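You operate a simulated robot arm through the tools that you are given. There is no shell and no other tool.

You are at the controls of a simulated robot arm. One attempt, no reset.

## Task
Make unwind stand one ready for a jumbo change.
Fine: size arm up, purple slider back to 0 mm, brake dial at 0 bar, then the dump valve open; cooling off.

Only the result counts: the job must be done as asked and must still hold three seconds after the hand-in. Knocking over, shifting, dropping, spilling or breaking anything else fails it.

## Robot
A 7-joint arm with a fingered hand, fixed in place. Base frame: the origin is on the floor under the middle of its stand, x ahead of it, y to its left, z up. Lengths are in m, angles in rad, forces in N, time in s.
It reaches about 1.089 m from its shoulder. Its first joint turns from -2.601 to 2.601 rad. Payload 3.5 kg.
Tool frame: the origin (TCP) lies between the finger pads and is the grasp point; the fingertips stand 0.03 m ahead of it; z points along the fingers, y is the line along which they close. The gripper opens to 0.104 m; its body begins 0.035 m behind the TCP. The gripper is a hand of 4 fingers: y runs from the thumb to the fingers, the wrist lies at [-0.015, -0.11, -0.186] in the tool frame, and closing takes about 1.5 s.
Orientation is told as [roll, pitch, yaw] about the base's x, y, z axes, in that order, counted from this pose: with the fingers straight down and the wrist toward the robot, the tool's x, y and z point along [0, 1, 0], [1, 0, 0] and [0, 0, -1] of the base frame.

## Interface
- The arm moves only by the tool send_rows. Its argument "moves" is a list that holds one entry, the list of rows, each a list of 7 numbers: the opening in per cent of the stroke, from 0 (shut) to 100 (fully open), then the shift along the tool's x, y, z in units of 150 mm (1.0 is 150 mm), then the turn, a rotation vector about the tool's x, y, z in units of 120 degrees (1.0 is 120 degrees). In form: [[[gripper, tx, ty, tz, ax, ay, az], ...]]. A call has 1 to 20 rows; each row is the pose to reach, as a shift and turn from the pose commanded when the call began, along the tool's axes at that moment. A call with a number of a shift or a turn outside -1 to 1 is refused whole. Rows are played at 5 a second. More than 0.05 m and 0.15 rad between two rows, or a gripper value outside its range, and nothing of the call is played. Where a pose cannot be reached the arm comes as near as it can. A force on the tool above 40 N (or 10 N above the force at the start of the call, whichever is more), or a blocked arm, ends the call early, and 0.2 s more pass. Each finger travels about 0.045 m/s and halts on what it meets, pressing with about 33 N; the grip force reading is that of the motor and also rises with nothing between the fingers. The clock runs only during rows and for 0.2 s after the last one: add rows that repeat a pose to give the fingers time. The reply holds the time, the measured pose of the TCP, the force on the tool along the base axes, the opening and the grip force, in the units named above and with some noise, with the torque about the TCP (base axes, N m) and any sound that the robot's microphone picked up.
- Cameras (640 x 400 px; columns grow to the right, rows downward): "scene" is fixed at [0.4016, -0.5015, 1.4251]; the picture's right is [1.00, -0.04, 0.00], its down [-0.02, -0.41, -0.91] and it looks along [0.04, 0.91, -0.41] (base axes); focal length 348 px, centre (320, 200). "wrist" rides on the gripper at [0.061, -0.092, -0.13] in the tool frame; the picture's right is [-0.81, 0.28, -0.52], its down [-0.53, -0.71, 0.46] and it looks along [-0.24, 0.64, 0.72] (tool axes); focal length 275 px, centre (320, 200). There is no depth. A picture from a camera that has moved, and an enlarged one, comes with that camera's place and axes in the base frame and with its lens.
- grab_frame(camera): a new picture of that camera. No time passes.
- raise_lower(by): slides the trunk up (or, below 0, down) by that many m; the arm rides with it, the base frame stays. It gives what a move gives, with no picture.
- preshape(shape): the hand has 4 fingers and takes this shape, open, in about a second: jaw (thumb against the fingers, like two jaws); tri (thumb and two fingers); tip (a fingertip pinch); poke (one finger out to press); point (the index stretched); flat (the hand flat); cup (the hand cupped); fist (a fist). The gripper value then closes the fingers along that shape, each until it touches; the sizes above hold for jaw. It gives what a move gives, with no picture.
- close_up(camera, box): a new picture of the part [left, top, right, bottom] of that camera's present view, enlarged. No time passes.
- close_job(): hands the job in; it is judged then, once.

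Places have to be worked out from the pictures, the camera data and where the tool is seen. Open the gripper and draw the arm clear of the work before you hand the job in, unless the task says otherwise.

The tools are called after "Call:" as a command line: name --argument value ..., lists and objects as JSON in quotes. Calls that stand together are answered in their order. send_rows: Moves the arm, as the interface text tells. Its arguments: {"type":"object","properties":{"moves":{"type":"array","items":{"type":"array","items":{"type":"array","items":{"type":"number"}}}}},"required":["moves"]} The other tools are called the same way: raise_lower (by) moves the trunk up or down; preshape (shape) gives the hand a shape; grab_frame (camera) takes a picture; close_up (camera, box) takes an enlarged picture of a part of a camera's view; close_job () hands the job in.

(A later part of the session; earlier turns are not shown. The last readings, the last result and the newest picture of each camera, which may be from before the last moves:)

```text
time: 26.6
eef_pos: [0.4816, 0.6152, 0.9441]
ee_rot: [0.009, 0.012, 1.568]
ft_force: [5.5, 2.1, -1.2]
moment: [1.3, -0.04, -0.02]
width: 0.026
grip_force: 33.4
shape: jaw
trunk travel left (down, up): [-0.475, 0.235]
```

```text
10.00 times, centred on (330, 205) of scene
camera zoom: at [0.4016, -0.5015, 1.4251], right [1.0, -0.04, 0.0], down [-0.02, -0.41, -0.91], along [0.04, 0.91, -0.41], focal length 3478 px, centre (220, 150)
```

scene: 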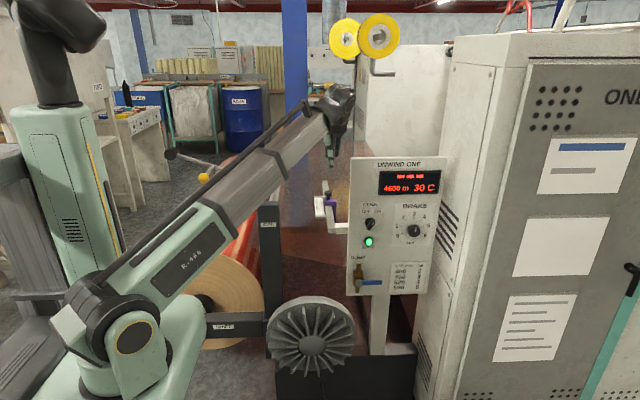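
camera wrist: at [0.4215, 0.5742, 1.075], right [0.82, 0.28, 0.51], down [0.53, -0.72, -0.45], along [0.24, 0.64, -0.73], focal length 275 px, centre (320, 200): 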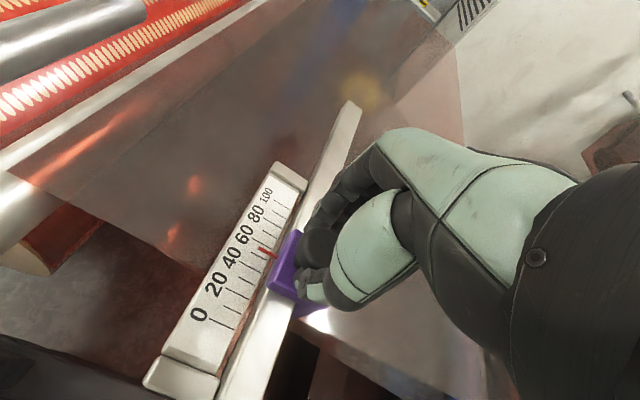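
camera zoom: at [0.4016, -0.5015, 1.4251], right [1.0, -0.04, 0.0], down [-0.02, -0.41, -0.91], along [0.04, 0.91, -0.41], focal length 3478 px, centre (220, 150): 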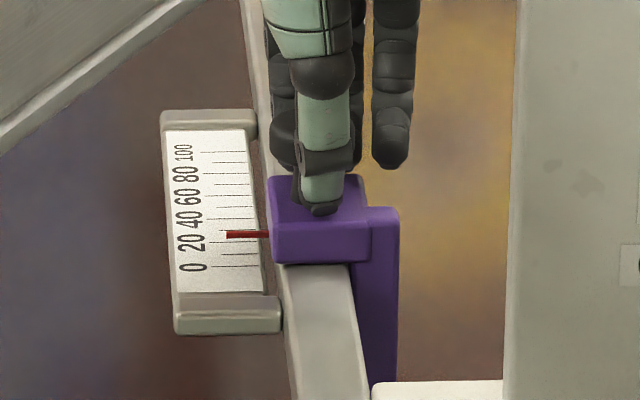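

Triangulating pointer tip versus the 0 tick (allowing for the pointer sitting ~9 mm above the scale) leaves about 2–5 mm to go. I creep another 4 mm in 1 mm steps and watch the y-force for an end stop.

Call:
send_rows --moves '[[[15, 0, -0.007, 0, 0, 0, 0], [15, 0, -0.013, 0, 0, 0, 0], [15, 0, -0.02, 0, 0, 0, 0], [15, 0, -0.026, 0, 0, 0, 0], [15, 0, -0.026, 0, 0, 0, 0]]]'

Call:
close_up --camera "wrist" --box '[210, 170, 310, 270]'

Call:
close_up --camera "scene" --box '[310, 185, 350, 225]'

```text
time: 27.8
eef_pos: [0.4816, 0.6126, 0.9438]
ee_rot: [0.012, 0.014, 1.568]
ft_force: [2.8, 2.6, -7.6]
moment: [1.24, -0.02, -0.03]
width: 0.0263
grip_force: 33.4
shape: jaw
trunk travel left (down, up): [-0.475, 0.235]
```

```text
4.00 times, centred on (260, 220) of wrist
camera zoom: at [0.4213, 0.5224, 1.0755], right [0.82, 0.28, 0.51], down [0.53, -0.72, -0.45], along [0.24, 0.63, -0.74], focal length 1101 px, centre (560, 120)
```

zoom: 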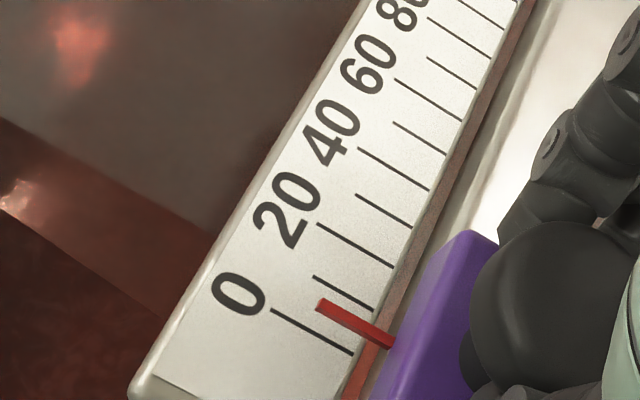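

```text
10.00 times, centred on (330, 205) of scene
camera zoom: at [0.4016, -0.5015, 1.4251], right [1.0, -0.04, 0.0], down [-0.02, -0.41, -0.91], along [0.04, 0.91, -0.41], focal length 3478 px, centre (220, 150)
```

zoom: 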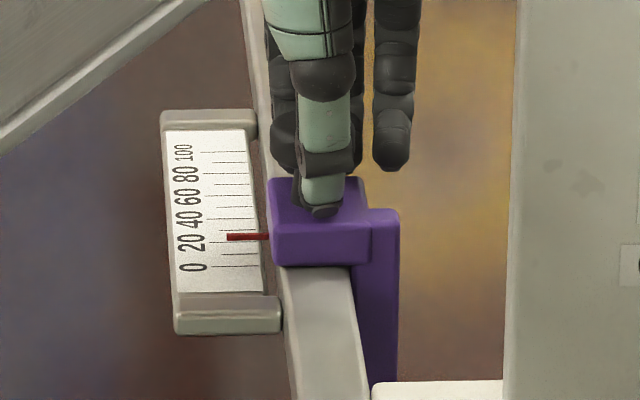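

The pointer advanced about 2–3 mm with no stop felt yet. I creep another 3 mm.

Call:
send_rows --moves '[[[15, 0, -0.007, 0, 0, 0, 0], [15, 0, -0.013, 0, 0, 0, 0], [15, 0, -0.02, 0, 0, 0, 0], [15, 0, -0.02, 0, 0, 0, 0]]]'

Call:
close_up --camera "wrist" --box '[210, 170, 310, 270]'

Call:
close_up --camera "scene" --box '[310, 185, 350, 225]'

```text
time: 28.8
eef_pos: [0.4826, 0.611, 0.9427]
ee_rot: [0.011, 0.011, 1.567]
ft_force: [0.2, 11.3, -6.7]
moment: [1.58, 0.0, 0.07]
width: 0.0257
grip_force: 32.9
shape: jaw
trunk travel left (down, up): [-0.475, 0.235]
```

```text
4.00 times, centred on (260, 220) of wrist
camera zoom: at [0.4216, 0.5196, 1.0757], right [0.82, 0.28, 0.51], down [0.53, -0.72, -0.45], along [0.24, 0.63, -0.73], focal length 1101 px, centre (560, 120)
```

zoom: 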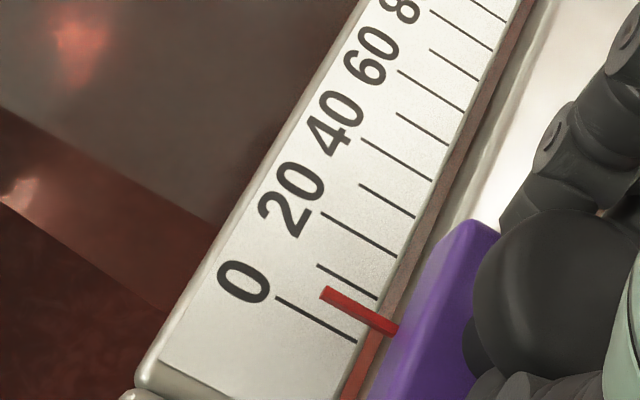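

```text
10.00 times, centred on (330, 205) of scene
camera zoom: at [0.4016, -0.5015, 1.4251], right [1.0, -0.04, 0.0], down [-0.02, -0.41, -0.91], along [0.04, 0.91, -0.41], focal length 3478 px, centre (220, 150)
```

zoom: 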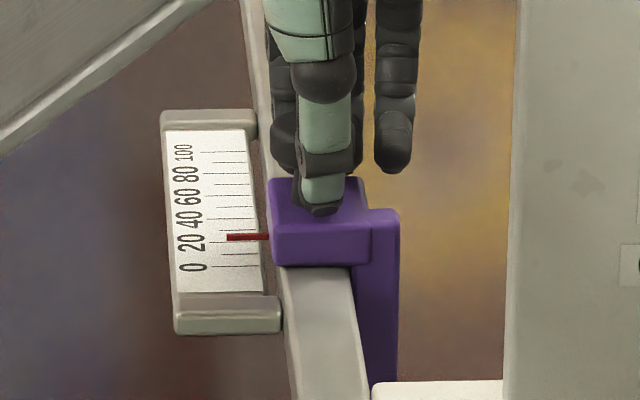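

The y-force jumped to 11 N while the pointer stayed put: the slider is at its end stop, and the parallax-corrected reading is ≈ 0. I open the hand and lift away straight up, then verify from above.

Call:
send_rows --moves '[[[40, 0, 0, 0, 0, 0, 0], [70, 0, 0, 0, 0, 0, 0], [100, 0, 0, 0, 0, 0, 0], [100, 0, 0, 0, 0, 0, 0], [100, 0, 0, 0, 0, 0, 0], [100, 0, 0, -0.2, 0, 0, 0], [100, 0, 0, -0.4, 0, 0, 0], [100, 0, 0, -0.65, 0, 0, 0], [100, 0, 0.1, -0.9, 0, 0, 0], [100, 0, 0.3, -0.95, 0, 0, 0], [100, 0, 0.55, -0.95, 0, 0, 0]]]'

Call:
grab_frame --camera "wrist"

Call:
close_up --camera "scene" --box '[310, 185, 350, 225]'

```text
time: 31.2
eef_pos: [0.4834, 0.6928, 1.085]
ee_rot: [0.009, 0.013, 1.567]
ft_force: [-0.6, -0.1, 0.1]
moment: [0.02, 0.02, -0.01]
width: 0.1036
grip_force: 0.1
shape: jaw
trunk travel left (down, up): [-0.475, 0.235]
```

```text
taken
camera wrist: at [0.423, 0.6036, 1.2172], right [0.82, 0.28, 0.51], down [0.53, -0.72, -0.45], along [0.24, 0.63, -0.74], focal length 275 px, centre (320, 200)
```

wrist: 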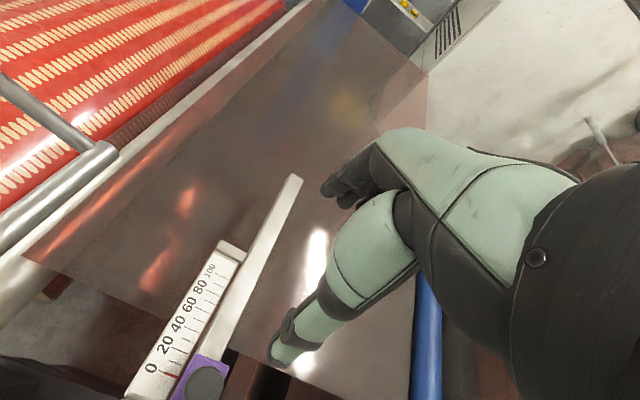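

```text
10.00 times, centred on (330, 205) of scene
camera zoom: at [0.4016, -0.5015, 1.4251], right [1.0, -0.04, 0.0], down [-0.02, -0.41, -0.91], along [0.04, 0.91, -0.41], focal length 3478 px, centre (220, 150)
```

zoom: 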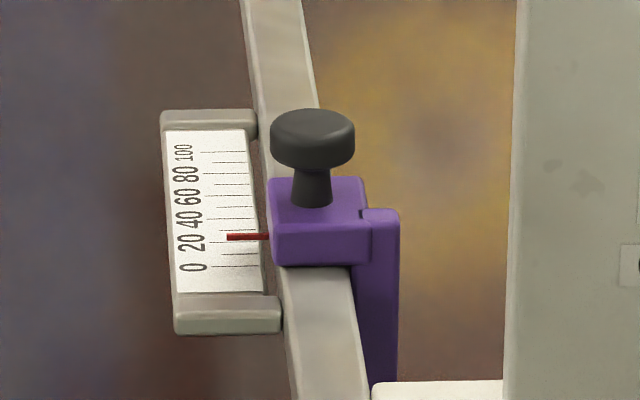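

Seen from nearly straight above, the pointer can now be read without parallax; I enlarge it.

Call:
close_up --camera "wrist" --box '[120, 320, 240, 400]'

Call:
close_up --camera "scene" --box '[355, 195, 440, 260]'

Call:
close_up --camera "scene" --box '[340, 245, 400, 300]'

```text
5.00 times, centred on (180, 360) of wrist
camera zoom: at [0.423, 0.6036, 1.2172], right [0.82, 0.28, 0.51], down [0.53, -0.72, -0.45], along [0.24, 0.63, -0.74], focal length 1376 px, centre (1020, -600)
```

zoom: 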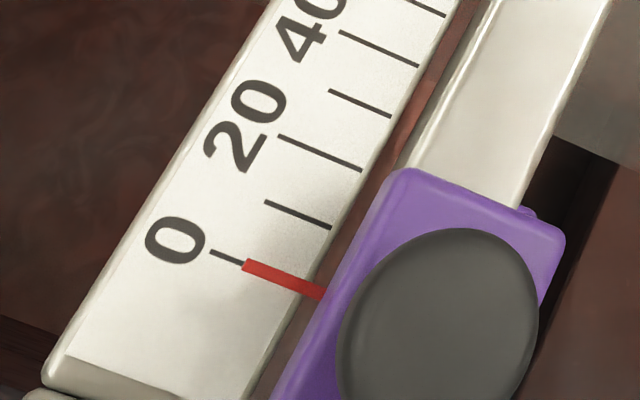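

```text
6.15 times, centred on (398, 228) of scene
camera zoom: at [0.4016, -0.5015, 1.4251], right [1.0, -0.04, 0.0], down [-0.02, -0.41, -0.91], along [0.04, 0.91, -0.41], focal length 2140 px, centre (-157, 31)
```

zoom: 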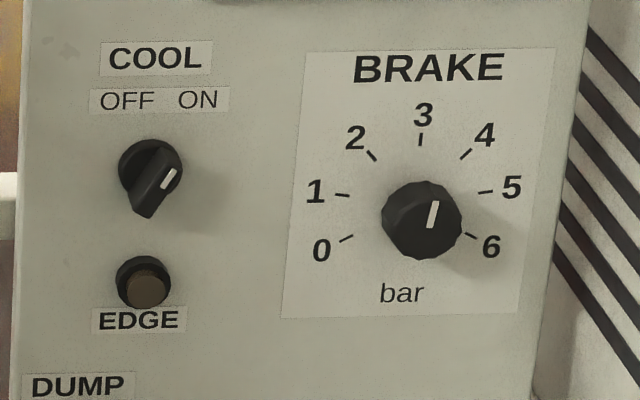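

```text
7.27 times, centred on (370, 272) of scene
camera zoom: at [0.4016, -0.5015, 1.4251], right [1.0, -0.04, 0.0], down [-0.02, -0.41, -0.91], along [0.04, 0.91, -0.41], focal length 2530 px, centre (-44, -327)
```

zoom: 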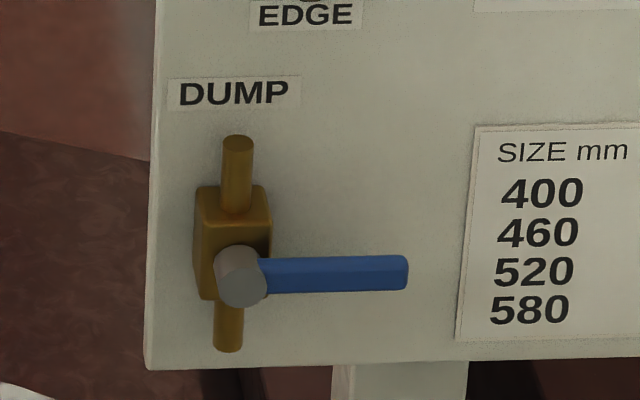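

Slider reads exactly 0 and the EDGE lamp is off. BRAKE points just past 3 and COOL points to ON; the dials need the fingers pointing at the panel (+y). I first rise and back away over the rail to clear the panel top (z ≈ 1.11).

Call:
send_rows --moves '[[[100, 0, -0.05, -0.25, 0, 0, 0], [100, 0, -0.2, -0.5, 0, 0, 0], [100, 0, -0.45, -0.75, 0, 0, 0], [100, 0, -0.7, -1.0, 0, 0, 0], [100, 0, -1.0, -1.0, 0, 0, 0]]]'

Call:
grab_frame --camera "scene"

Call:
grab_frame --camera "wrist"

```text
refused: row 3 steps farther than a row can; nothing moved
```

```text
taken
```

scene: 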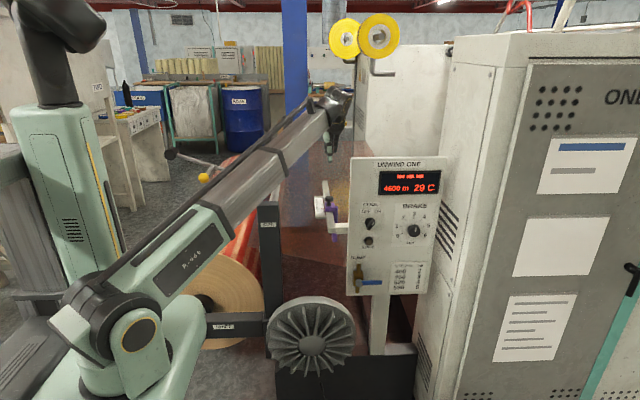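

```text
taken
camera wrist: at [0.423, 0.6036, 1.2172], right [0.82, 0.28, 0.51], down [0.53, -0.72, -0.45], along [0.24, 0.63, -0.74], focal length 275 px, centre (320, 200)
```

wrist: 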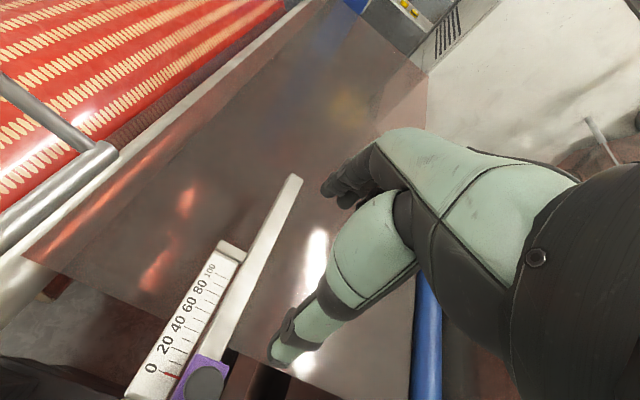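

A step was too long, so nothing moved; the size arm is still up in the picture. I resend with finer steps.

Call:
send_rows --moves '[[[100, 0, -0.05, -0.22, 0, 0, 0], [100, 0, -0.15, -0.44, 0, 0, 0], [100, 0, -0.3, -0.66, 0, 0, 0], [100, 0, -0.5, -0.85, 0, 0, 0], [100, 0, -0.75, -1.0, 0, 0, 0], [100, 0, -1.0, -1.0, 0, 0, 0]]]'

Call:
grab_frame --camera "wrist"

```text
time: 32.6
eef_pos: [0.4816, 0.5438, 1.237]
ee_rot: [0.01, 0.011, 1.568]
ft_force: [-0.3, -0.5, 0.4]
moment: [-0.02, 0.02, 0.03]
width: 0.1038
grip_force: 0.0
shape: jaw
trunk travel left (down, up): [-0.475, 0.235]
```

```text
taken
camera wrist: at [0.4229, 0.4529, 1.3696], right [0.82, 0.28, 0.51], down [0.53, -0.72, -0.45], along [0.24, 0.63, -0.73], focal length 275 px, centre (320, 200)
```

wrist: 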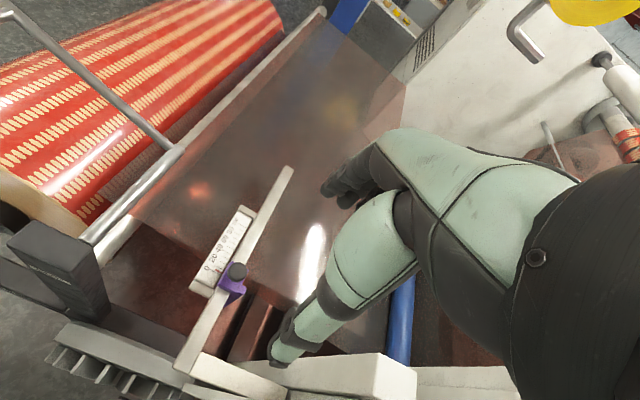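

The panel's top edge shows at about y ≈ 0.50. Now I retreat 0.15 m in −y while turning the hand so the fingers point to +y with the wrist on the robot's side.

Call:
send_rows --moves '[[[100, 0, -0.0667, 0, -0.0385, 0.0385, 0.0385], [100, 0, -0.1333, 0, -0.077, 0.077, 0.077], [100, 0, -0.2, 0, -0.1155, 0.1155, 0.1155], [100, 0, -0.2667, 0, -0.154, 0.154, 0.154], [100, 0, -0.3333, 0, -0.1925, 0.1925, 0.1925], [100, 0, -0.4, 0, -0.231, 0.231, 0.231], [100, 0, -0.4667, 0, -0.2695, 0.2695, 0.2695], [100, 0, -0.5333, 0, -0.308, 0.308, 0.308], [100, 0, -0.6, 0, -0.3465, 0.3465, 0.3465], [100, 0, -0.6667, 0, -0.385, 0.385, 0.385], [100, 0, -0.7333, 0, -0.4235, 0.4235, 0.4235], [100, 0, -0.8, 0, -0.462, 0.462, 0.462], [100, 0, -0.8667, 0, -0.5005, 0.5005, 0.5005], [100, 0, -0.9333, 0, -0.539, 0.539, 0.539], [100, 0, -1.0, 0, -0.577, 0.577, 0.577]]]'

Call:
grab_frame --camera "wrist"

Call:
grab_frame --camera "scene"

```text
time: 35.8
eef_pos: [0.4832, 0.3927, 1.2386]
ee_rot: [1.558, 0.01, -0.003]
ft_force: [-0.2, 0.7, 0.6]
moment: [-0.02, 0.0, -0.01]
width: 0.1038
grip_force: 0.0
shape: jaw
trunk travel left (down, up): [-0.475, 0.235]
```

```text
taken
camera wrist: at [0.3909, 0.2635, 1.3019], right [0.27, -0.53, -0.81], down [-0.72, 0.45, -0.53], along [0.65, 0.72, -0.26], focal length 275 px, centre (320, 200)
```

wrist: 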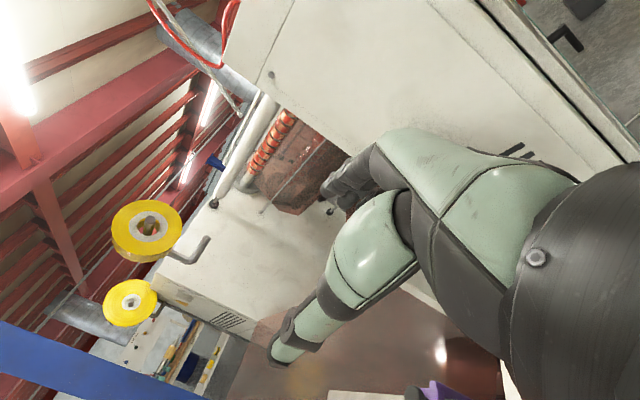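

```text
taken
```

scene: 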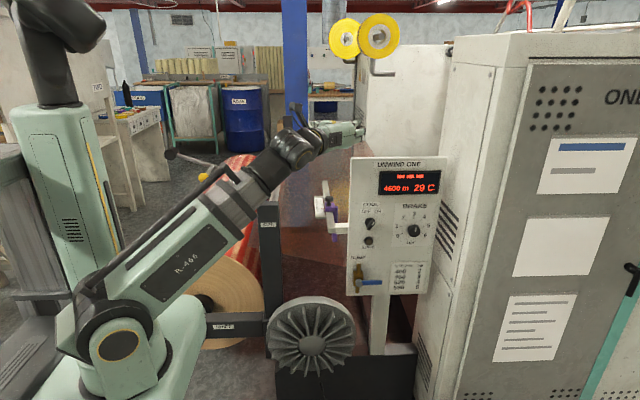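

Orientation is right (fingers at +y). I back off to y ≈ 0.29, shift right to x ≈ 0.60 and come down 0.15 m to look at the panel front with the wrist camera.

Call:
send_rows --moves '[[[100, 0, 0.1, -0.28, 0, 0, 0], [100, -0.05, 0.25, -0.5, 0, 0, 0], [100, -0.25, 0.4, -0.667, 0, 0, 0], [100, -0.5, 0.55, -0.667, 0, 0, 0], [100, -0.75, 0.68, -0.667, 0, 0, 0], [100, -1.0, 0.8, -0.667, 0, 0, 0]]]'

Call:
grab_frame --camera "wrist"

Call:
grab_frame --camera "scene"

```text
time: 37.2
eef_pos: [0.6022, 0.2915, 1.0868]
ee_rot: [1.558, 0.008, -0.004]
ft_force: [0.0, 0.4, -0.2]
moment: [0.0, -0.01, 0.0]
width: 0.1039
grip_force: 0.1
shape: jaw
trunk travel left (down, up): [-0.475, 0.235]
```

```text
taken
camera wrist: at [0.5115, 0.1609, 1.1509], right [0.27, -0.53, -0.81], down [-0.72, 0.45, -0.53], along [0.65, 0.72, -0.26], focal length 275 px, centre (320, 200)
```

wrist: 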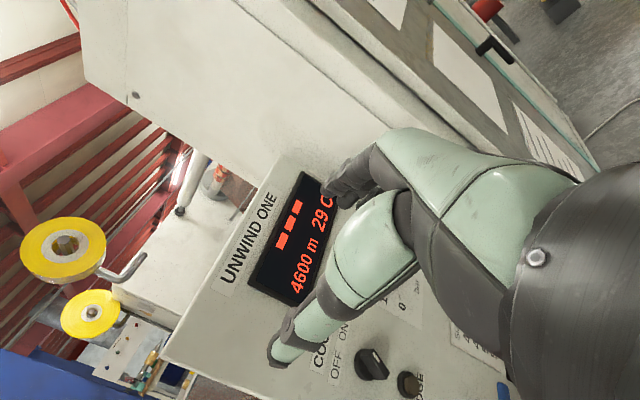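

```text
taken
```

scene: 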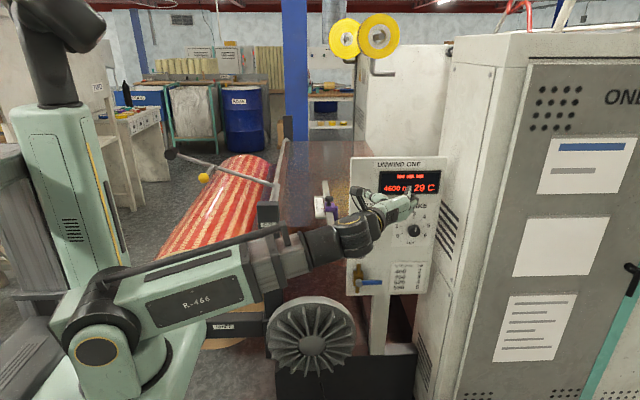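

COOL knob triangulates to (0.598, 0.440, 0.919) and the panel face to y ≈ 0.45; from that the brake dial is near (0.738, 0.44, 0.89). I move lower and right, staying at y ≈ 0.29, so the dial comes into the clear part of the wrist view.

Call:
send_rows --moves '[[[100, -0.25, 0.13, 0, 0, 0.006, -0.004], [100, -0.5, 0.27, 0, 0, 0.006, -0.004], [100, -0.75, 0.4, 0, 0, 0.006, -0.004], [100, -0.967, 0.533, 0, 0, 0.006, -0.004]]]'

Call:
grab_frame --camera "wrist"

Call:
grab_frame --camera "scene"

```text
time: 38.2
eef_pos: [0.6801, 0.2902, 0.9442]
ee_rot: [1.57, -0.001, -0.004]
ft_force: [-0.4, -0.1, -0.1]
moment: [0.0, 0.02, 0.01]
width: 0.1037
grip_force: 0.0
shape: jaw
trunk travel left (down, up): [-0.475, 0.235]
```

```text
taken
camera wrist: at [0.5883, 0.1591, 1.0059], right [0.27, -0.52, -0.81], down [-0.71, 0.46, -0.53], along [0.65, 0.72, -0.24], focal length 275 px, centre (320, 200)
```

wrist: 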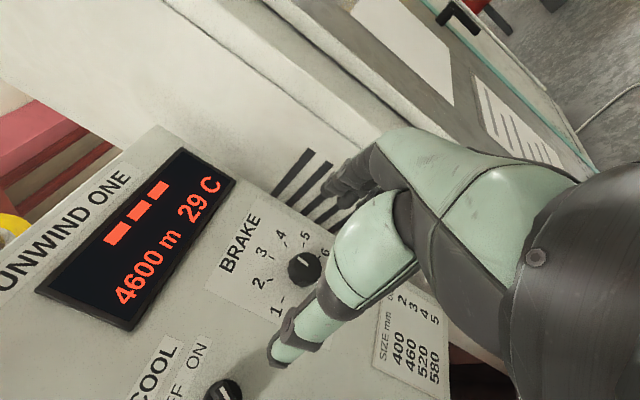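

```text
taken
```

scene: 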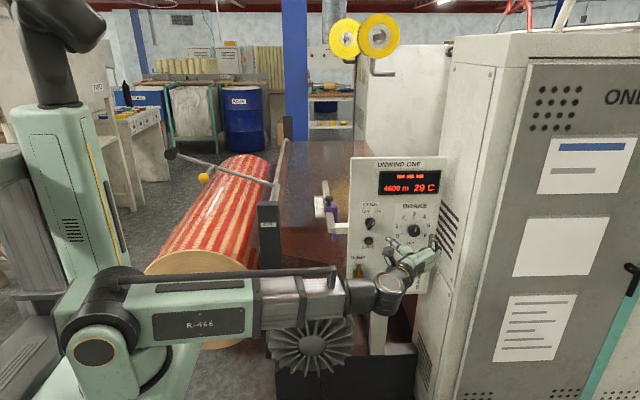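

The dial is visible now; I enlarge it to read the pointer and pin down its position.

Call:
close_up --camera "wrist" --box '[200, 200, 360, 320]'

Call:
close_up --camera "scene" --box '[385, 205, 445, 260]'

```text
3.33 times, centred on (280, 260) of wrist
camera zoom: at [0.5883, 0.1591, 1.0059], right [0.27, -0.52, -0.81], down [-0.71, 0.46, -0.53], along [0.65, 0.72, -0.24], focal length 918 px, centre (453, 0)
```

zoom: 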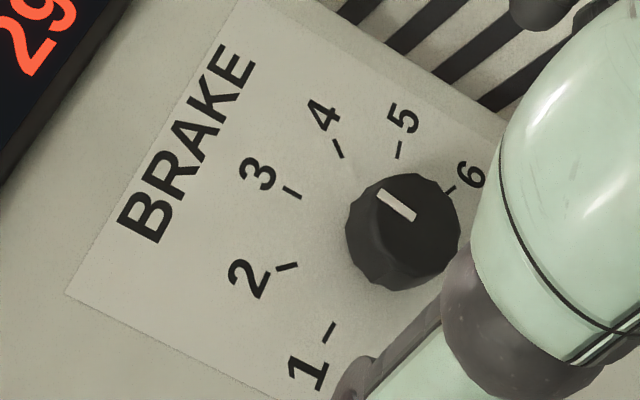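

```text
7.27 times, centred on (415, 232) of scene
camera zoom: at [0.4016, -0.5015, 1.4251], right [1.0, -0.04, 0.0], down [-0.02, -0.41, -0.91], along [0.04, 0.91, -0.41], focal length 2530 px, centre (-371, -36)
```

zoom: 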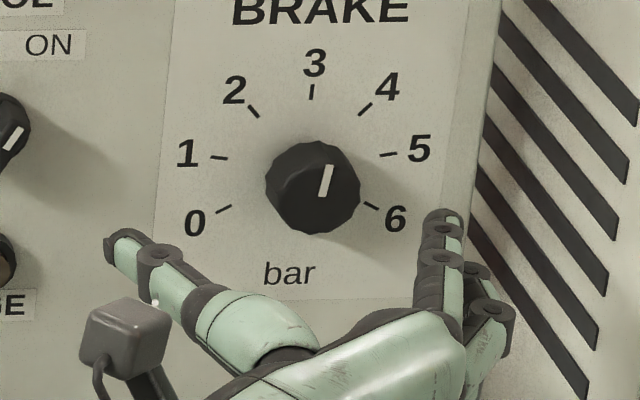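

The brake pointer reads about 3.2 bar; the dial axis triangulates to (0.741, 0.893) on a panel face at y ≈ 0.463. I turn the hand +60° about its pointing axis (room to turn anticlockwise later) and place the TCP on the dial axis at y ≈ 0.34.

Call:
send_rows --moves '[[[100, -0.04, 0.05, 0.04, 0, 0, 0.0625], [100, -0.08, 0.1, 0.08, 0, 0, 0.125], [100, -0.125, 0.15, 0.125, 0, 0, 0.1875], [100, -0.167, 0.2, 0.167, 0, 0, 0.25], [100, -0.21, 0.25, 0.21, 0, 0, 0.3125], [100, -0.25, 0.3, 0.25, 0, 0, 0.375], [100, -0.29, 0.355, 0.29, 0, 0, 0.4375], [100, -0.333, 0.407, 0.333, 0, 0, 0.5]]]'

Call:
grab_frame --camera "wrist"

Call:
grab_frame --camera "scene"

```text
time: 40.0
eef_pos: [0.7415, 0.3397, 0.8931]
ee_rot: [1.57, 1.052, -0.006]
ft_force: [-0.1, 0.1, -0.6]
moment: [0.02, -0.04, -0.01]
width: 0.1038
grip_force: 0.1
shape: jaw
trunk travel left (down, up): [-0.475, 0.235]
```

```text
taken
camera wrist: at [0.7485, 0.2089, 1.0033], right [-0.57, -0.52, -0.64], down [-0.82, 0.46, 0.35], along [0.11, 0.72, -0.68], focal length 275 px, centre (320, 200)
```

wrist: 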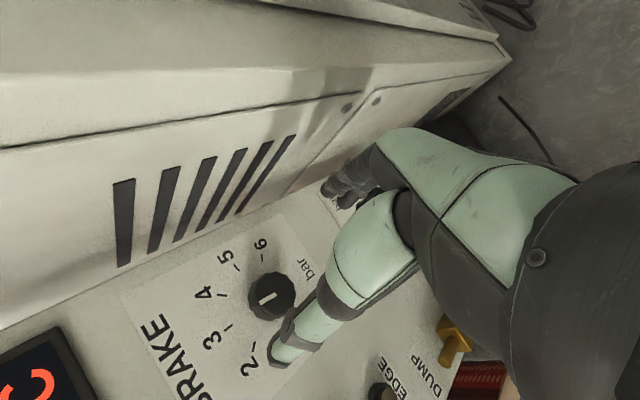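

```text
taken
```

scene: 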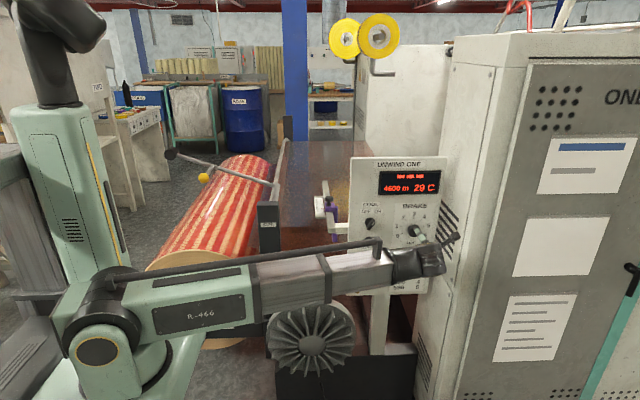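

The hand is rotated and the dial is in view. I enlarge to re-measure the dial centre from this new viewpoint.

Call:
close_up --camera "wrist" --box '[200, 230, 340, 360]'

```text
3.08 times, centred on (270, 295) of wrist
camera zoom: at [0.7485, 0.2089, 1.0033], right [-0.57, -0.52, -0.64], down [-0.82, 0.46, 0.35], along [0.11, 0.72, -0.68], focal length 847 px, centre (474, -92)
```

zoom: 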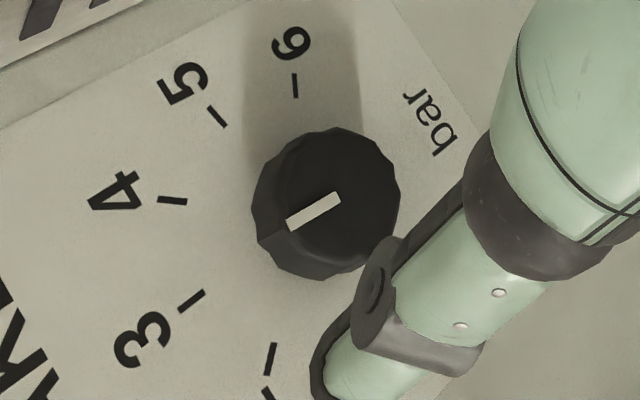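

Two wrist views agree well: dial front centre (0.7315, 0.4265, 0.9015), panel face y ≈ 0.445, dial ≈ 38 mm wide. I centre the TCP on that axis and advance to y ≈ 0.385.

Call:
send_rows --moves '[[[100, -0.015, -0.041, 0.1, 0, 0, 0], [100, -0.03, -0.082, 0.2, 0, 0, 0], [100, -0.03, -0.082, 0.3, 0, 0, 0]]]'

Call:
grab_frame --camera "wrist"

Call:
close_up --camera "scene" --box '[370, 195, 470, 285]'

```text
time: 40.8
eef_pos: [0.7315, 0.3859, 0.9017]
ee_rot: [1.568, 1.049, -0.003]
ft_force: [0.6, 0.5, -0.1]
moment: [0.01, -0.02, -0.01]
width: 0.1038
grip_force: 0.0
shape: jaw
trunk travel left (down, up): [-0.475, 0.235]
```

```text
taken
camera wrist: at [0.7383, 0.2535, 1.0117], right [-0.57, -0.52, -0.64], down [-0.82, 0.46, 0.35], along [0.11, 0.72, -0.68], focal length 275 px, centre (320, 200)
```

wrist: 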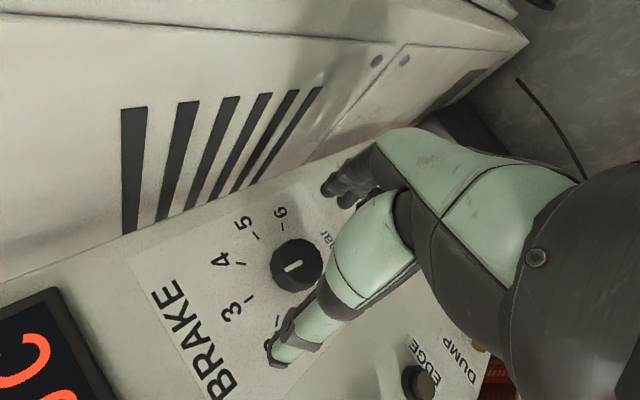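

```text
4.44 times, centred on (420, 240) of scene
camera zoom: at [0.4016, -0.5015, 1.4251], right [1.0, -0.04, 0.0], down [-0.02, -0.41, -0.91], along [0.04, 0.91, -0.41], focal length 1546 px, centre (-124, 22)
```

zoom: 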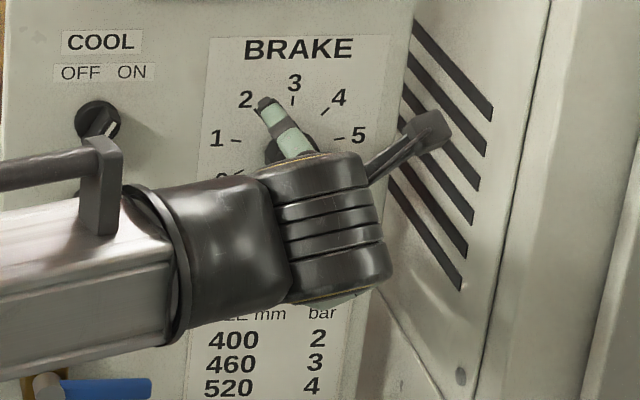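

Dial and TCP axes coincide (dial seen at x 0.731, z 0.903). I advance 20 mm so the fingertips flank the dial just off the panel, then close.

Call:
send_rows --moves '[[[100, 0, 0, 0.07, 0, 0, 0], [100, 0, 0, 0.135, 0, 0, 0], [75, 0, 0, 0.135, 0, 0, 0], [50, 0, 0, 0.135, 0, 0, 0], [30, 0, 0, 0.135, 0, 0, 0], [10, 0, 0, 0.135, 0, 0, 0], [10, 0, 0, 0.135, 0, 0, 0], [10, 0, 0, 0.135, 0, 0, 0], [10, 0, 0, 0.135, 0, 0, 0]]]'

Call:
grab_frame --camera "wrist"

Call:
close_up --camera "scene" --box '[370, 195, 470, 285]'

```text
time: 42.8
eef_pos: [0.7319, 0.405, 0.9015]
ee_rot: [1.573, 1.048, -0.001]
ft_force: [-1.9, 2.4, 3.2]
moment: [0.08, 0.01, 0.02]
width: 0.0312
grip_force: 32.9
shape: jaw
trunk travel left (down, up): [-0.475, 0.235]
```

```text
taken
camera wrist: at [0.7381, 0.2734, 1.0111], right [-0.57, -0.52, -0.64], down [-0.82, 0.46, 0.35], along [0.11, 0.72, -0.68], focal length 275 px, centre (320, 200)
```

wrist: 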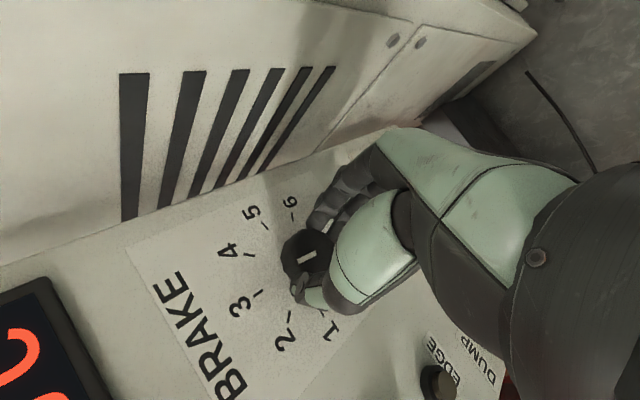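

```text
4.44 times, centred on (420, 240) of scene
camera zoom: at [0.4016, -0.5015, 1.4251], right [1.0, -0.04, 0.0], down [-0.02, -0.41, -0.91], along [0.04, 0.91, -0.41], focal length 1546 px, centre (-124, 22)
```

zoom: 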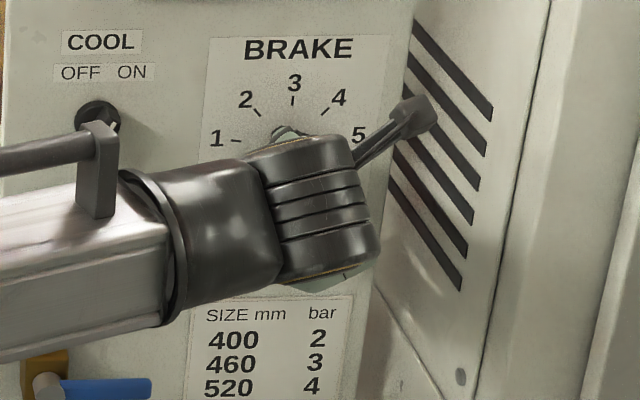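

The dial is gripped (31 mm between the pads) with low side forces. I turn anticlockwise 60° and check that the dial follows.

Call:
send_rows --moves '[[[10, 0, 0, 0, 0, 0, -0.05], [10, 0, 0, 0, 0, 0, -0.1], [10, 0, 0, 0, 0, 0, -0.15], [10, 0, 0, 0, 0, 0, -0.2], [10, 0, 0, 0, 0, 0, -0.25], [10, 0, 0, 0, 0, 0, -0.3], [10, 0, 0, 0, 0, 0, -0.35], [10, 0, 0, 0, 0, 0, -0.4], [10, 0, 0, 0, 0, 0, -0.45], [10, 0, 0, 0, 0, 0, -0.5]]]'

Call:
grab_frame --camera "wrist"

Call:
close_up --camera "scene" --box '[370, 195, 470, 285]'

```text
time: 45.0
eef_pos: [0.7306, 0.4055, 0.9024]
ee_rot: [1.572, -0.001, -0.002]
ft_force: [-9.0, -7.1, -5.9]
moment: [-0.13, 0.07, 0.23]
width: 0.0308
grip_force: 32.9
shape: jaw
trunk travel left (down, up): [-0.475, 0.235]
```

```text
taken
camera wrist: at [0.6388, 0.2743, 0.9627], right [0.27, -0.52, -0.81], down [-0.71, 0.46, -0.53], along [0.65, 0.72, -0.24], focal length 275 px, centre (320, 200)
```

wrist: 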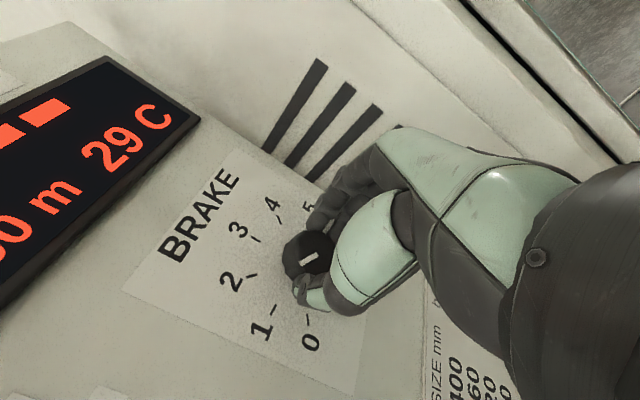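

```text
4.44 times, centred on (420, 240) of scene
camera zoom: at [0.4016, -0.5015, 1.4251], right [1.0, -0.04, 0.0], down [-0.02, -0.41, -0.91], along [0.04, 0.91, -0.41], focal length 1546 px, centre (-124, 22)
```

zoom: 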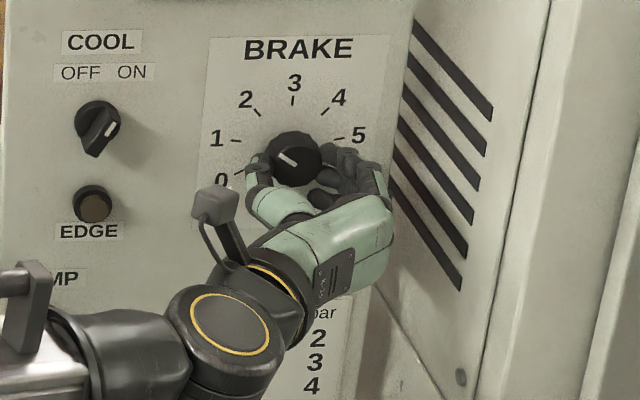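

The dial follows; the pointer is now about 1.6. I turn a further 60° anticlockwise.

Call:
send_rows --moves '[[[10, 0, 0, 0, 0, 0, -0.05], [10, 0, 0, 0, 0, 0, -0.1], [10, 0, 0, 0, 0, 0, -0.15], [10, 0, 0, 0, 0, 0, -0.2], [10, 0, 0, 0, 0, 0, -0.25], [10, 0, 0, 0, 0, 0, -0.3], [10, 0, 0, 0, 0, 0, -0.35], [10, 0, 0, 0, 0, 0, -0.4], [10, 0, 0, 0, 0, 0, -0.45], [10, 0, 0, 0, 0, 0, -0.5]]]'

Call:
grab_frame --camera "wrist"

Call:
close_up --camera "scene" --box '[370, 195, 470, 285]'

```text
time: 47.2
eef_pos: [0.7326, 0.4051, 0.901]
ee_rot: [1.571, -1.045, -0.001]
ft_force: [-6.7, -4.7, -11.6]
moment: [-0.31, 0.03, 0.21]
width: 0.0308
grip_force: 33.1
shape: jaw
trunk travel left (down, up): [-0.475, 0.235]
```

```text
taken
camera wrist: at [0.6326, 0.2741, 0.8523], right [0.84, -0.52, -0.17], down [0.11, 0.45, -0.88], along [0.54, 0.72, 0.44], focal length 275 px, centre (320, 200)
```

wrist: 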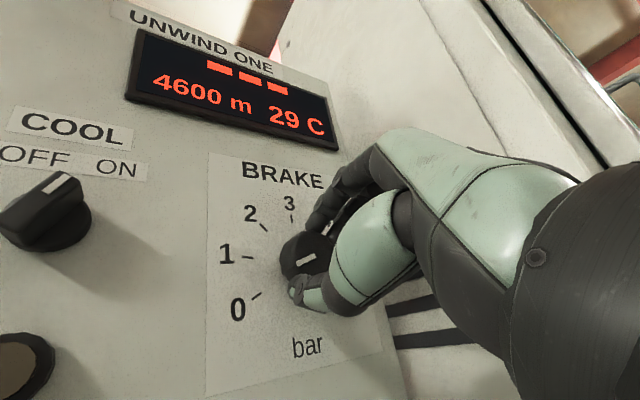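

```text
4.44 times, centred on (420, 240) of scene
camera zoom: at [0.4016, -0.5015, 1.4251], right [1.0, -0.04, 0.0], down [-0.02, -0.41, -0.91], along [0.04, 0.91, -0.41], focal length 1546 px, centre (-124, 22)
```

zoom: 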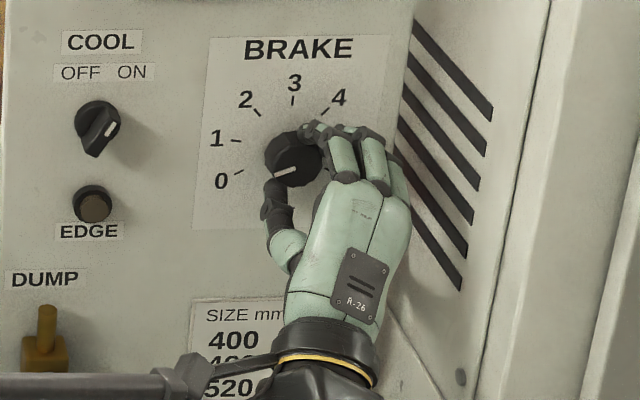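

The pointer is just short of 0 (≈ 0.2). I turn on slowly in ~2.4° steps and watch for a torque rise at a stop.

Call:
send_rows --moves '[[[10, 0, 0, 0, 0, 0, -0.02], [10, 0, 0, 0, 0, 0, -0.04], [10, 0, 0, 0, 0, 0, -0.06], [10, 0, 0, 0, 0, 0, -0.06]]]'

Call:
close_up --camera "wrist" --box '[200, 150, 360, 370]'

Call:
close_up --camera "scene" --box '[390, 205, 450, 255]'

```text
time: 48.2
eef_pos: [0.7327, 0.4047, 0.9011]
ee_rot: [1.57, -1.172, -0.002]
ft_force: [-5.3, -2.8, -12.5]
moment: [-0.33, 0.0, 0.16]
width: 0.031
grip_force: 33.2
shape: jaw
trunk travel left (down, up): [-0.475, 0.235]
```

```text
1.82 times, centred on (280, 260) of wrist
camera zoom: at [0.6396, 0.274, 0.8405], right [0.85, -0.52, -0.06], down [0.22, 0.45, -0.86], along [0.48, 0.72, 0.5], focal length 500 px, centre (393, 91)
```

zoom: 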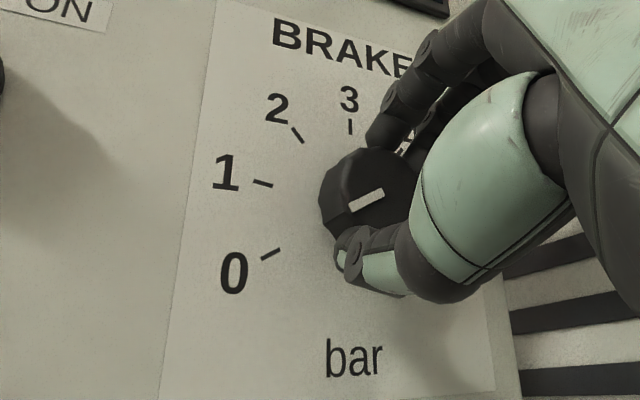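

```text
8.00 times, centred on (420, 230) of scene
camera zoom: at [0.4016, -0.5015, 1.4251], right [1.0, -0.04, 0.0], down [-0.02, -0.41, -0.91], along [0.04, 0.91, -0.41], focal length 2782 px, centre (-480, -40)
```

zoom: 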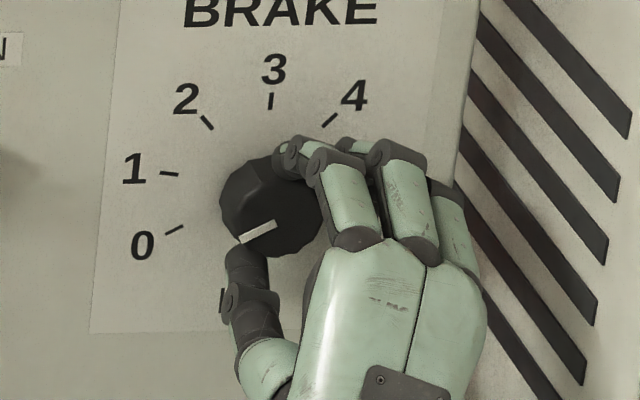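

The pointer now lies roughly along the 0 tick. I enlarge strongly to compare the directions.

Call:
close_up --camera "scene" --box '[402, 222, 432, 244]'

Call:
close_up --camera "wrist" --box '[240, 215, 330, 275]'

```text
16.00 times, centred on (417, 233) of scene
camera zoom: at [0.4016, -0.5015, 1.4251], right [1.0, -0.04, 0.0], down [-0.02, -0.41, -0.91], along [0.04, 0.91, -0.41], focal length 5565 px, centre (-1232, -328)
```

zoom: 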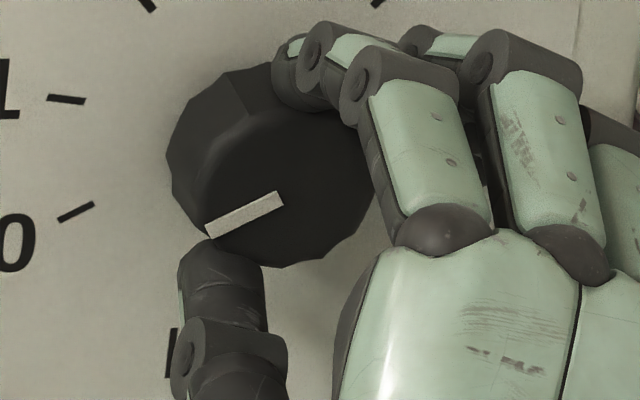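

```text
6.67 times, centred on (285, 245) of wrist
camera zoom: at [0.6396, 0.274, 0.8405], right [0.85, -0.52, -0.06], down [0.22, 0.45, -0.86], along [0.48, 0.72, 0.5], focal length 1835 px, centre (553, -100)
```

zoom: 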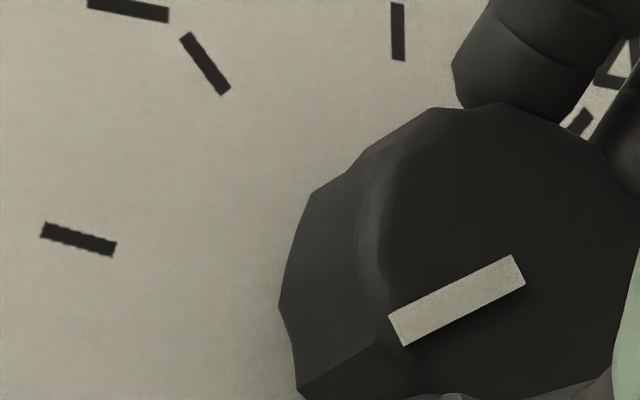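

I need both the 0 tick and the pointer in one enlarged wrist view.

Call:
close_up --camera "wrist" --box '[235, 230, 335, 300]'

```text
5.71 times, centred on (285, 265) of wrist
camera zoom: at [0.6396, 0.274, 0.8405], right [0.85, -0.52, -0.06], down [0.22, 0.45, -0.86], along [0.48, 0.72, 0.5], focal length 1573 px, centre (520, -171)
```

zoom: 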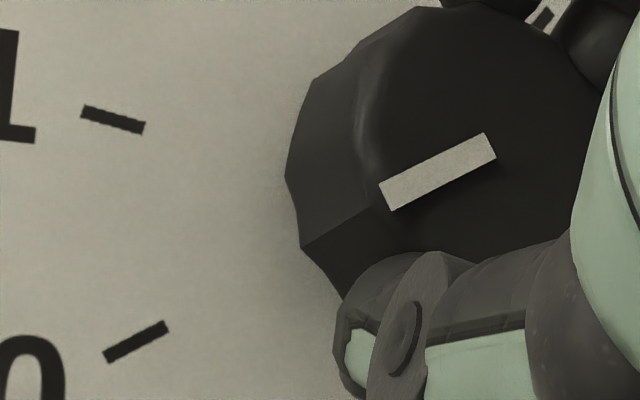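

After projecting onto the panel plane, pointer and 0 tick are parallel (both 29°): the brake is at 0. I release and back straight off 60 mm, then recheck.

Call:
send_rows --moves '[[[25, 0, 0, 0, 0, 0, -0.06], [50, 0, 0, 0, 0, 0, -0.06], [80, 0, 0, 0, 0, 0, -0.06], [100, 0, 0, 0, 0, 0, -0.06], [100, 0, 0, 0, 0, 0, -0.06], [100, 0, 0, -0.13, 0, 0, -0.06], [100, 0, 0, -0.27, 0, 0, -0.06], [100, 0, 0, -0.4, 0, 0, -0.06]]]'

Call:
grab_frame --camera "wrist"

Call:
close_up --camera "scene" --box '[390, 205, 450, 255]'

```text
time: 50.0
eef_pos: [0.7327, 0.3443, 0.9014]
ee_rot: [1.567, -1.296, 0.001]
ft_force: [-0.1, -0.6, 0.8]
moment: [0.01, 0.02, -0.02]
width: 0.1034
grip_force: 0.0
shape: jaw
trunk travel left (down, up): [-0.475, 0.235]
```

```text
taken
camera wrist: at [0.6475, 0.2141, 0.8298], right [0.85, -0.52, 0.05], down [0.32, 0.45, -0.83], along [0.41, 0.72, 0.55], focal length 275 px, centre (320, 200)
```

wrist: 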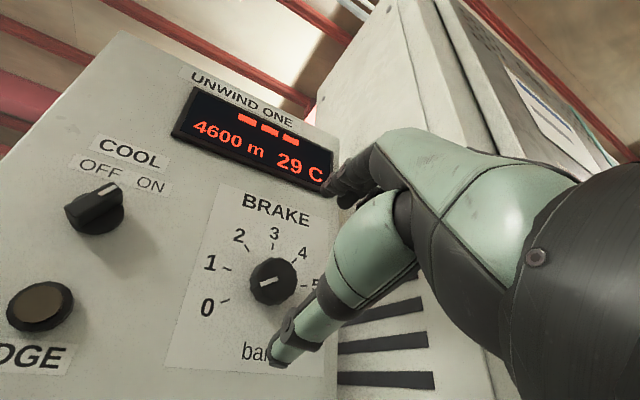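

```text
8.00 times, centred on (420, 230) of scene
camera zoom: at [0.4016, -0.5015, 1.4251], right [1.0, -0.04, 0.0], down [-0.02, -0.41, -0.91], along [0.04, 0.91, -0.41], focal length 2782 px, centre (-480, -40)
```

zoom: 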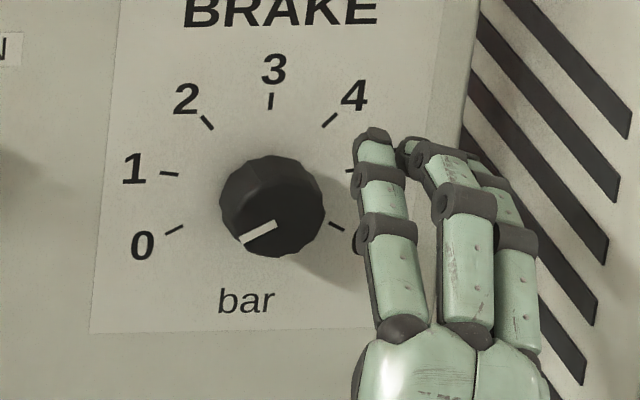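

I notice I carried the turn offset into that call, so the hand turned 7° more as it let go. I check the pointer carefully again.

Call:
close_up --camera "wrist" --box '[190, 235, 310, 325]'

Call:
close_up --camera "scene" --box '[402, 222, 432, 244]'

```text
4.44 times, centred on (250, 280) of wrist
camera zoom: at [0.6475, 0.2141, 0.8298], right [0.85, -0.52, 0.05], down [0.32, 0.45, -0.83], along [0.41, 0.72, 0.55], focal length 1224 px, centre (631, -156)
```

zoom: 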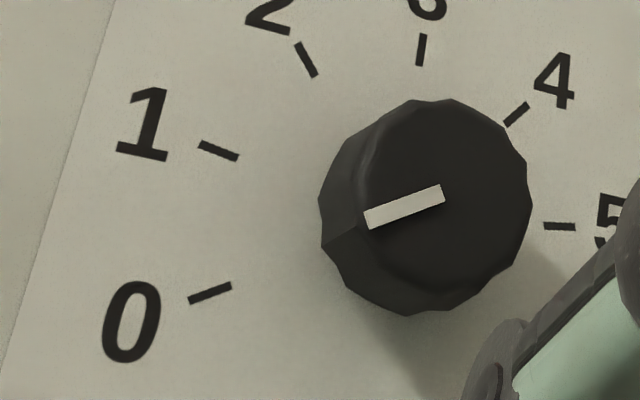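

```text
16.00 times, centred on (417, 233) of scene
camera zoom: at [0.4016, -0.5015, 1.4251], right [1.0, -0.04, 0.0], down [-0.02, -0.41, -0.91], along [0.04, 0.91, -0.41], focal length 5565 px, centre (-1232, -328)
```

zoom: 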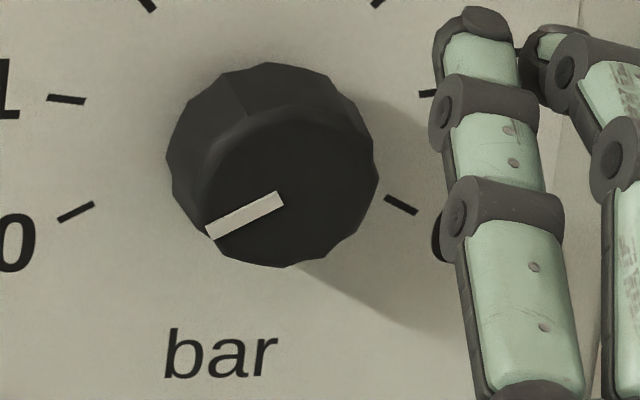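

The pointer still lies on 0 (it didn't move, so 0 is the dial's stop). Next is the dump valve, lower left; I back away and turn to pitch 0 while moving left and down to see its depth with the wrist camera.

Call:
send_rows --moves '[[[100, 0.0615, -0.052, -0.1, 0, 0, 0.0619], [100, 0.123, -0.104, -0.2, 0, 0, 0.1238], [100, 0.1845, -0.156, -0.3, 0, 0, 0.1857], [100, 0.246, -0.208, -0.4, 0, 0, 0.2476], [100, 0.3075, -0.26, -0.5, 0, 0, 0.3095], [100, 0.369, -0.312, -0.6, 0, 0, 0.3714], [100, 0.4305, -0.364, -0.6, 0, 0, 0.4333], [100, 0.492, -0.416, -0.6, 0, 0, 0.4952], [100, 0.5535, -0.468, -0.6, 0, 0, 0.5571], [100, 0.615, -0.52, -0.6, 0, 0, 0.619]]]'

Call:
grab_frame --camera "wrist"

Call:
grab_frame --camera "scene"

```text
time: 52.2
eef_pos: [0.6229, 0.2532, 0.8505]
ee_rot: [1.571, 0.001, -0.003]
ft_force: [-0.5, -0.5, -0.2]
moment: [-0.03, -0.02, 0.03]
width: 0.1036
grip_force: 0.0
shape: jaw
trunk travel left (down, up): [-0.475, 0.235]
```

```text
taken
camera wrist: at [0.5297, 0.1234, 0.9129], right [0.27, -0.52, -0.81], down [-0.71, 0.46, -0.53], along [0.65, 0.72, -0.24], focal length 275 px, centre (320, 200)
```

wrist: 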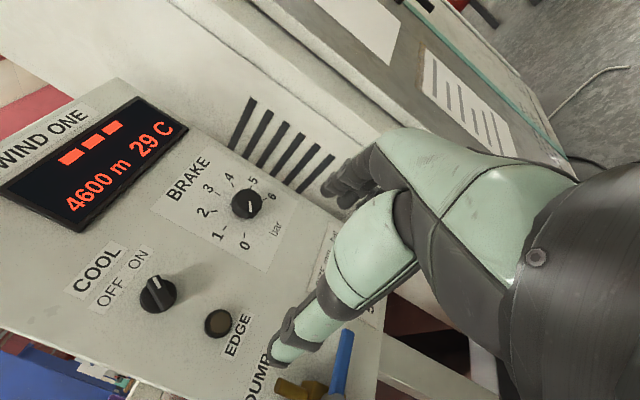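

```text
taken
```

scene: 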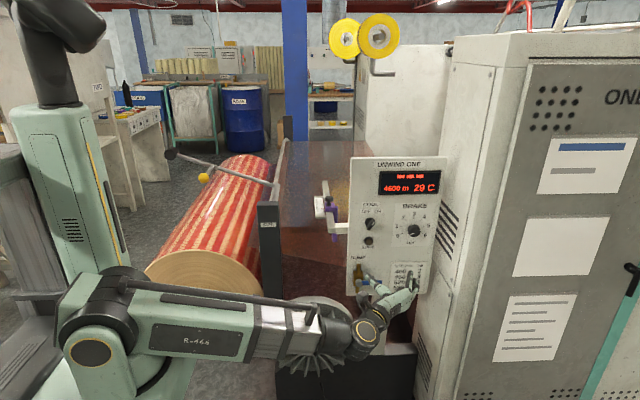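

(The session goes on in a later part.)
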